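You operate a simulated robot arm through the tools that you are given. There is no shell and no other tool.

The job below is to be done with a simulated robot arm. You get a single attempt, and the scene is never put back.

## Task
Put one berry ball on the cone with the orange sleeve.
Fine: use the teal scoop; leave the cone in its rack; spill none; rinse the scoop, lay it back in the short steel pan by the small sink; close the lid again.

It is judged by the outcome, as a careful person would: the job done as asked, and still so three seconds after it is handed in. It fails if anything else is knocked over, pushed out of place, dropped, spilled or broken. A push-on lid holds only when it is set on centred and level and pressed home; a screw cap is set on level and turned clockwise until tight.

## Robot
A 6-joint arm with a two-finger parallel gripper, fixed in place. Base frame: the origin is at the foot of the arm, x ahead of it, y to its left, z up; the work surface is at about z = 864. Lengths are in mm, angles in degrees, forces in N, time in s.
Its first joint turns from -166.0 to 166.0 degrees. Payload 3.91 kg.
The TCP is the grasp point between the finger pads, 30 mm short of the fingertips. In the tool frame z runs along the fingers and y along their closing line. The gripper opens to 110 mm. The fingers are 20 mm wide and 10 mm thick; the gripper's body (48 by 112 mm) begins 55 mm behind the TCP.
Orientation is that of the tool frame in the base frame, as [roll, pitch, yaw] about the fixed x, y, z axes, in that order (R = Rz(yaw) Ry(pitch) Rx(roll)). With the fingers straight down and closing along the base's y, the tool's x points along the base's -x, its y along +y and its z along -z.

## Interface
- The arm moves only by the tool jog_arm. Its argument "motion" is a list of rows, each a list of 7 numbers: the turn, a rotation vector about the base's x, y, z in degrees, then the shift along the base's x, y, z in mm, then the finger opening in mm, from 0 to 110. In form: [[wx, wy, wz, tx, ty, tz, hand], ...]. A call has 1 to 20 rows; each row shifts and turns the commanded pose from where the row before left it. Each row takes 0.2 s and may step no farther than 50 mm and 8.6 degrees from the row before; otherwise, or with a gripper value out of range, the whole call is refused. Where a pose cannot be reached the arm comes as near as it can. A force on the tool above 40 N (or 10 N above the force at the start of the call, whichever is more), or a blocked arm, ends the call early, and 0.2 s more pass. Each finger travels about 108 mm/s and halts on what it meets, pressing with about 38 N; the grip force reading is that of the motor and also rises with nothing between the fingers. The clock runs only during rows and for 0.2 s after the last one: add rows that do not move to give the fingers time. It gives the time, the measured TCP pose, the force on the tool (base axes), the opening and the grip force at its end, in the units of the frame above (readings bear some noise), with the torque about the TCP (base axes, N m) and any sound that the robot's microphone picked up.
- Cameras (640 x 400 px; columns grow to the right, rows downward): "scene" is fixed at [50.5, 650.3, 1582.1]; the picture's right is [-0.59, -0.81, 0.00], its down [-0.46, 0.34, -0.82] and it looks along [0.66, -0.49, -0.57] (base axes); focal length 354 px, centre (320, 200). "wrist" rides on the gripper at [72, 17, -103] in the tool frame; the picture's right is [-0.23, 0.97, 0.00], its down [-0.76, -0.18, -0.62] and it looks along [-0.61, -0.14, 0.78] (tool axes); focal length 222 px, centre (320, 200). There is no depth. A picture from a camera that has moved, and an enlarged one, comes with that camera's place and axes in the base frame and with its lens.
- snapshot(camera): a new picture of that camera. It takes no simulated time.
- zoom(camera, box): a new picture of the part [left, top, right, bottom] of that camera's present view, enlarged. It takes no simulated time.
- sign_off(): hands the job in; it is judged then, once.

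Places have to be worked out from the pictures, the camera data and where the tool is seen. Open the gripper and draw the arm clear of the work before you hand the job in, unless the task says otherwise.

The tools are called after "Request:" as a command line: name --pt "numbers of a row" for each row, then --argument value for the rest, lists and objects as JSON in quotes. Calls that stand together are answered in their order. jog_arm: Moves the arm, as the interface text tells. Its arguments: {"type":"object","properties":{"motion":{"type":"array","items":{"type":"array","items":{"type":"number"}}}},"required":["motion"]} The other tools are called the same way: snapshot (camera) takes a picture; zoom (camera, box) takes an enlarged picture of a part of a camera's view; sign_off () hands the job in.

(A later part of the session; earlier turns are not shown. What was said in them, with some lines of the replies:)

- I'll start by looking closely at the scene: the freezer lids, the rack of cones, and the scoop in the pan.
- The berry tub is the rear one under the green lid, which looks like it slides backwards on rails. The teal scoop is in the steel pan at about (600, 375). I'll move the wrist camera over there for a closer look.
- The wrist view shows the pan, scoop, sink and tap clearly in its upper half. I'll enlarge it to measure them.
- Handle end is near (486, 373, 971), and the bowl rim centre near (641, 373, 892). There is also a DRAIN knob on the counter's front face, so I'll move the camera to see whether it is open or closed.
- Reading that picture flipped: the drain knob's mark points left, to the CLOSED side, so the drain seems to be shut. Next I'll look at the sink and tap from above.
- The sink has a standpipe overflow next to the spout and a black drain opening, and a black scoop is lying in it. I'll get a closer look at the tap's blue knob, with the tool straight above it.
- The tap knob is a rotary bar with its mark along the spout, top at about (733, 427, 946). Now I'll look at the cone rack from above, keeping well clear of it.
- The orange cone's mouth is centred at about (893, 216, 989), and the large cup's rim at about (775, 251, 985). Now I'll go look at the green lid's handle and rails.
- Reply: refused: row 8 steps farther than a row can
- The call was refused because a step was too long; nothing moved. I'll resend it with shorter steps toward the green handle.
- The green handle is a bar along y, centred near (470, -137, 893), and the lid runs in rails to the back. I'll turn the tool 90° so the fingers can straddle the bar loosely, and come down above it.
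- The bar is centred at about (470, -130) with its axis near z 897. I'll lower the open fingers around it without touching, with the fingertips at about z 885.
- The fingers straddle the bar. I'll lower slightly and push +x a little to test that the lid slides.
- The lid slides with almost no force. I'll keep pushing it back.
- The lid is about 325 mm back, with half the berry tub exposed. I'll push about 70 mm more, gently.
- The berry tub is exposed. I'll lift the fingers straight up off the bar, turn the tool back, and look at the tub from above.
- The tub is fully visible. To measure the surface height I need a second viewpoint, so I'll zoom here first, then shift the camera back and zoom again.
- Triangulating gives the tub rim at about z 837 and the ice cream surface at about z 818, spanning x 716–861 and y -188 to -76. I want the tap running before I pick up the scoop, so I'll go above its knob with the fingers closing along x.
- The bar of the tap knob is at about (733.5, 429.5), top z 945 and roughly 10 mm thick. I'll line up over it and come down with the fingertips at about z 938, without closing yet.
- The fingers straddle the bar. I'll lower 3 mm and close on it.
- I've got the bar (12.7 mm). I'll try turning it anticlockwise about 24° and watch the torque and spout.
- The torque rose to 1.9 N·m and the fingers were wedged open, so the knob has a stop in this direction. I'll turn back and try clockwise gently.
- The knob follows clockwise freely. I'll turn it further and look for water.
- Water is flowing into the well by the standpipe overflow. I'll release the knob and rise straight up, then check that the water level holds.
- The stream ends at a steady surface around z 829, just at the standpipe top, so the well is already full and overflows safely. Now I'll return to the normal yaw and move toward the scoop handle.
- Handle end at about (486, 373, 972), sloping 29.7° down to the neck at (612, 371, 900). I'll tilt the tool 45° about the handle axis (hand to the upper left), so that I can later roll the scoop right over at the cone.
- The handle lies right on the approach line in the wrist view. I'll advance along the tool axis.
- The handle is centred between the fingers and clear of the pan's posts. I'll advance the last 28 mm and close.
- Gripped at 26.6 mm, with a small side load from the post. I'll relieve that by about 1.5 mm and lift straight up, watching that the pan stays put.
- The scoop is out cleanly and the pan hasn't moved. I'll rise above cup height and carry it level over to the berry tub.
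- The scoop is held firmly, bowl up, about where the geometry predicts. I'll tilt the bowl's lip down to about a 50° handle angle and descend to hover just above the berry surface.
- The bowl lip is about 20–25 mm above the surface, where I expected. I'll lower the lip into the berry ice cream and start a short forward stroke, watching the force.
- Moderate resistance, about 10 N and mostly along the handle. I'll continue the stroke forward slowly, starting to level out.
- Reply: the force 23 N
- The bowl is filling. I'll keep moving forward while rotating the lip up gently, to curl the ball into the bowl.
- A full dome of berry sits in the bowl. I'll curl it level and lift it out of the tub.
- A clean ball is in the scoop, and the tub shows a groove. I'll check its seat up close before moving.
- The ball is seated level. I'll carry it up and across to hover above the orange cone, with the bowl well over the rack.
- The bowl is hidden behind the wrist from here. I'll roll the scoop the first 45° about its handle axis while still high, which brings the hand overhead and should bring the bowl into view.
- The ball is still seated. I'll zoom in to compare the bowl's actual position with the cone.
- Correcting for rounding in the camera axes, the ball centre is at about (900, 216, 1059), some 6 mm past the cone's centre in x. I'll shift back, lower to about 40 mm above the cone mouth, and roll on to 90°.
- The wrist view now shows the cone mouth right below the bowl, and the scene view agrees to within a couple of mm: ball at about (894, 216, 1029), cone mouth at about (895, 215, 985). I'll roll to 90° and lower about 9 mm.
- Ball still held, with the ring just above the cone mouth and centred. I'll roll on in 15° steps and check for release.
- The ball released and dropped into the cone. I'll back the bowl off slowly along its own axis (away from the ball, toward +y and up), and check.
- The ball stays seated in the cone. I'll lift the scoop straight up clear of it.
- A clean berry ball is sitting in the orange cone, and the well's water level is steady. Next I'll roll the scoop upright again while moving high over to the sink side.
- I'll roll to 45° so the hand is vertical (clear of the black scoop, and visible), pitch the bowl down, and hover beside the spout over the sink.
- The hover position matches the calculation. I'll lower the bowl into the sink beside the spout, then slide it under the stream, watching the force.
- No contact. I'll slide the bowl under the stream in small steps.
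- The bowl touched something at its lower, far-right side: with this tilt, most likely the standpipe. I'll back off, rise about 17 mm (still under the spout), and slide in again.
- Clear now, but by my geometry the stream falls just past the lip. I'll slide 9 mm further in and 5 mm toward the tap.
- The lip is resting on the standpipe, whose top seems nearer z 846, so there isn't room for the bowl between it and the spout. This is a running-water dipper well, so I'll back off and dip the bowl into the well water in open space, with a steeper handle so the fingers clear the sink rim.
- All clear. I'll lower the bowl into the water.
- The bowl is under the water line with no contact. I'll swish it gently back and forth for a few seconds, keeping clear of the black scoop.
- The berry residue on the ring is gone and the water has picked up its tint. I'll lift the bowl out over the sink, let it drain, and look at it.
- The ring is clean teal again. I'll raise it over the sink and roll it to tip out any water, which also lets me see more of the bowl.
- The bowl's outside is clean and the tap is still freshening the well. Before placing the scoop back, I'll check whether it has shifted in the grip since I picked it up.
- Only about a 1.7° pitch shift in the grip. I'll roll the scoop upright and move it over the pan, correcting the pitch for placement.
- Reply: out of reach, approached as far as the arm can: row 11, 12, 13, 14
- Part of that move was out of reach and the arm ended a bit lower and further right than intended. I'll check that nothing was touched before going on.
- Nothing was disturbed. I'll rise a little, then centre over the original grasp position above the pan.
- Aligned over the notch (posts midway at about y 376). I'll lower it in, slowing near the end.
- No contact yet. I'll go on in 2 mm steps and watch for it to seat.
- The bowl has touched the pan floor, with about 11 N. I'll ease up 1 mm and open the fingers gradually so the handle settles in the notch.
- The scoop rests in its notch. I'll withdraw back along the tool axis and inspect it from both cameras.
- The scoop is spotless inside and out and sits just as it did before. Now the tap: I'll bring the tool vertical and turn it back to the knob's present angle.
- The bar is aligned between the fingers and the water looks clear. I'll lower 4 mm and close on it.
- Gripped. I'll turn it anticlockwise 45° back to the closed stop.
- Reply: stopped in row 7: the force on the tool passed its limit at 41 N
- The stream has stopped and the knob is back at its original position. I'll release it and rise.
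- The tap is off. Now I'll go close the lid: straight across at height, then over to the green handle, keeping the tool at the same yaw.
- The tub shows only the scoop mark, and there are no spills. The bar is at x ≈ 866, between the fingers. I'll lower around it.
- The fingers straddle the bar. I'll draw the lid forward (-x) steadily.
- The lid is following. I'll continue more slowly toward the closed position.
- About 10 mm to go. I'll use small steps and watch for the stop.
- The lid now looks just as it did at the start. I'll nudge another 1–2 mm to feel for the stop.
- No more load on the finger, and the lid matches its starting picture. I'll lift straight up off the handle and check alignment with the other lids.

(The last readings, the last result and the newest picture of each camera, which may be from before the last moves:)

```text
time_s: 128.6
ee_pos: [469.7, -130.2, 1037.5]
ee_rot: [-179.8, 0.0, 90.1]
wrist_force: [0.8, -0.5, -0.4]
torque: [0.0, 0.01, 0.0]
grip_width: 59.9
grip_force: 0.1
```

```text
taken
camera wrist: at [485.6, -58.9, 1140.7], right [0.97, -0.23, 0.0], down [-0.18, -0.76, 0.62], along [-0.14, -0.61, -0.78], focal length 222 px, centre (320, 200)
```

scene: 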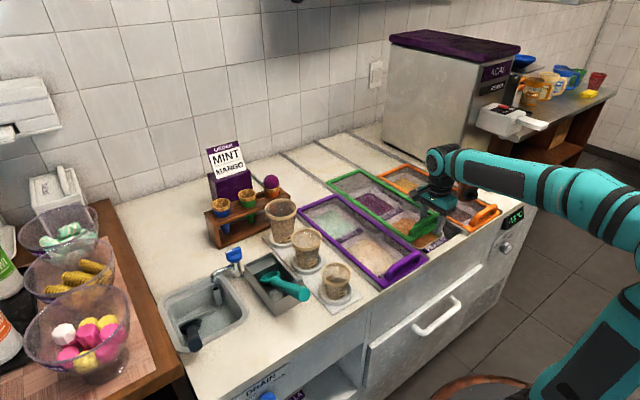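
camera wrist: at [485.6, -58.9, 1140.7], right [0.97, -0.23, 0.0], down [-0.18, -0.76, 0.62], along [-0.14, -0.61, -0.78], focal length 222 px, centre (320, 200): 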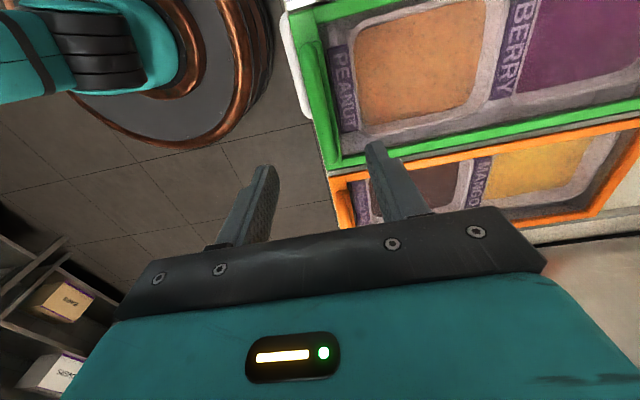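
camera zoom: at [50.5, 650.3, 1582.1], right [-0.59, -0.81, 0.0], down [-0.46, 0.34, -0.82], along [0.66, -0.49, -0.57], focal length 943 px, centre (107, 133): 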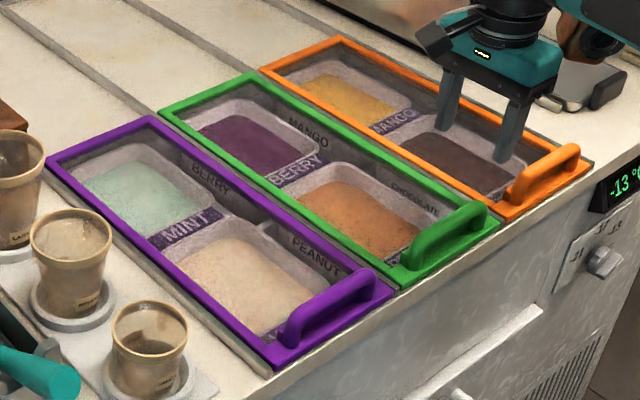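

The lid is closed and lined up with its neighbours, exactly as at the start. I'll raise the arm clear, then give everything a final look.

Request:
jog_arm --pt "0 0 0 0 0 40 80" --pt "0 0 0 0 0 40 100" --pt "0 0 0 0 -5 40 110" --pt "0 0 0 0 0 40 110" --pt "0 0 0 0 0 0 110"

Request:
snapshot --camera "scene"

Request:
zoom --camera "scene" --box '[180, 130, 360, 240]'

Request:
zoom --camera "scene" --box '[140, 220, 360, 360]'

```text
time_s: 129.8
ee_pos: [468.8, -136.8, 1197.5]
ee_rot: [-180.0, 0.0, 90.1]
wrist_force: [0.2, 0.2, 0.1]
torque: [0.01, 0.01, 0.02]
grip_width: 110.1
grip_force: 0.0
```

```text
taken
```

scene: 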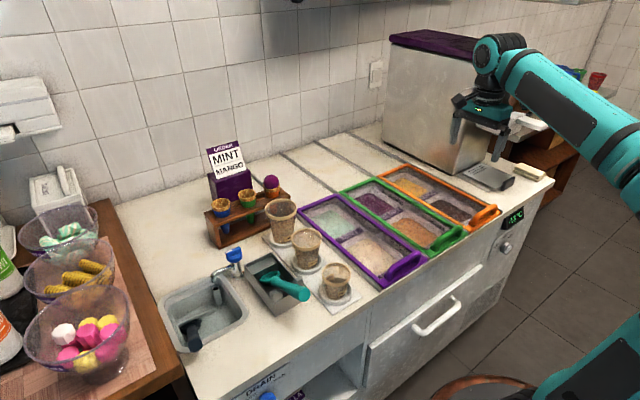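

```text
3.56 times, centred on (270, 185) of scene
camera zoom: at [50.5, 650.3, 1582.1], right [-0.59, -0.81, 0.0], down [-0.46, 0.34, -0.82], along [0.66, -0.49, -0.57], focal length 1258 px, centre (498, 253)
```

zoom: 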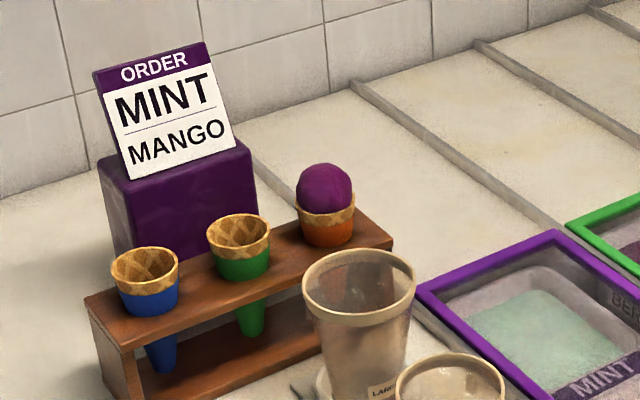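

```text
2.86 times, centred on (250, 290) of scene
camera zoom: at [50.5, 650.3, 1582.1], right [-0.59, -0.81, 0.0], down [-0.46, 0.34, -0.82], along [0.66, -0.49, -0.57], focal length 1010 px, centre (520, -57)
```

zoom: 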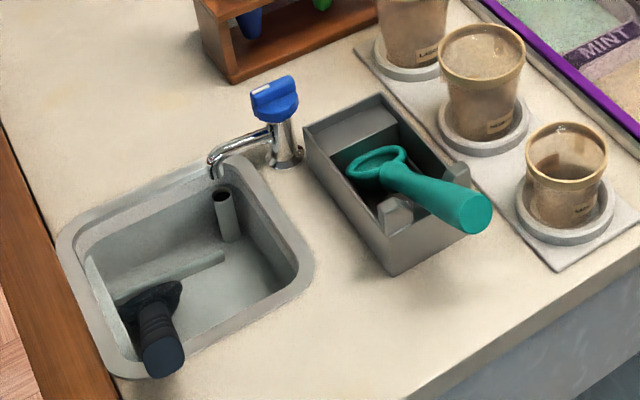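

Everything matches the starting pictures, plus the berry ball seated on the orange-sleeved cone in its rack. The scoop is clean and back in its pan, the tap is off, the lid is closed, and the gripper is open and clear. I'm handing the job in.

Request:
sign_off

```text
The job is handed in.
```

The job is done and handed in: one berry ball sits on the orange-sleeved cone, which is still in its rack.

- **Scoop:** I used the teal scoop and rinsed it by dipping it in the running-water sink, because the bowl would not fit under the spout. It came out visibly clean and is back in the short steel pan as it was.
- **Lid:** The green lid is closed again, lined up with its neighbours and matching the starting picture.
- **Tap and drain:** I turned the tap on for the rinse and then off again, with its knob back at the starting mark. I left the drain knob as I found it.
- **Surroundings:** The final pictures show no spills, and nothing is knocked over or out of place. While I tried the spout, the scoop lightly touched what I took to be the sink's standpipe. I saw no effect from it.

The gripper is open and the arm is raised clear.
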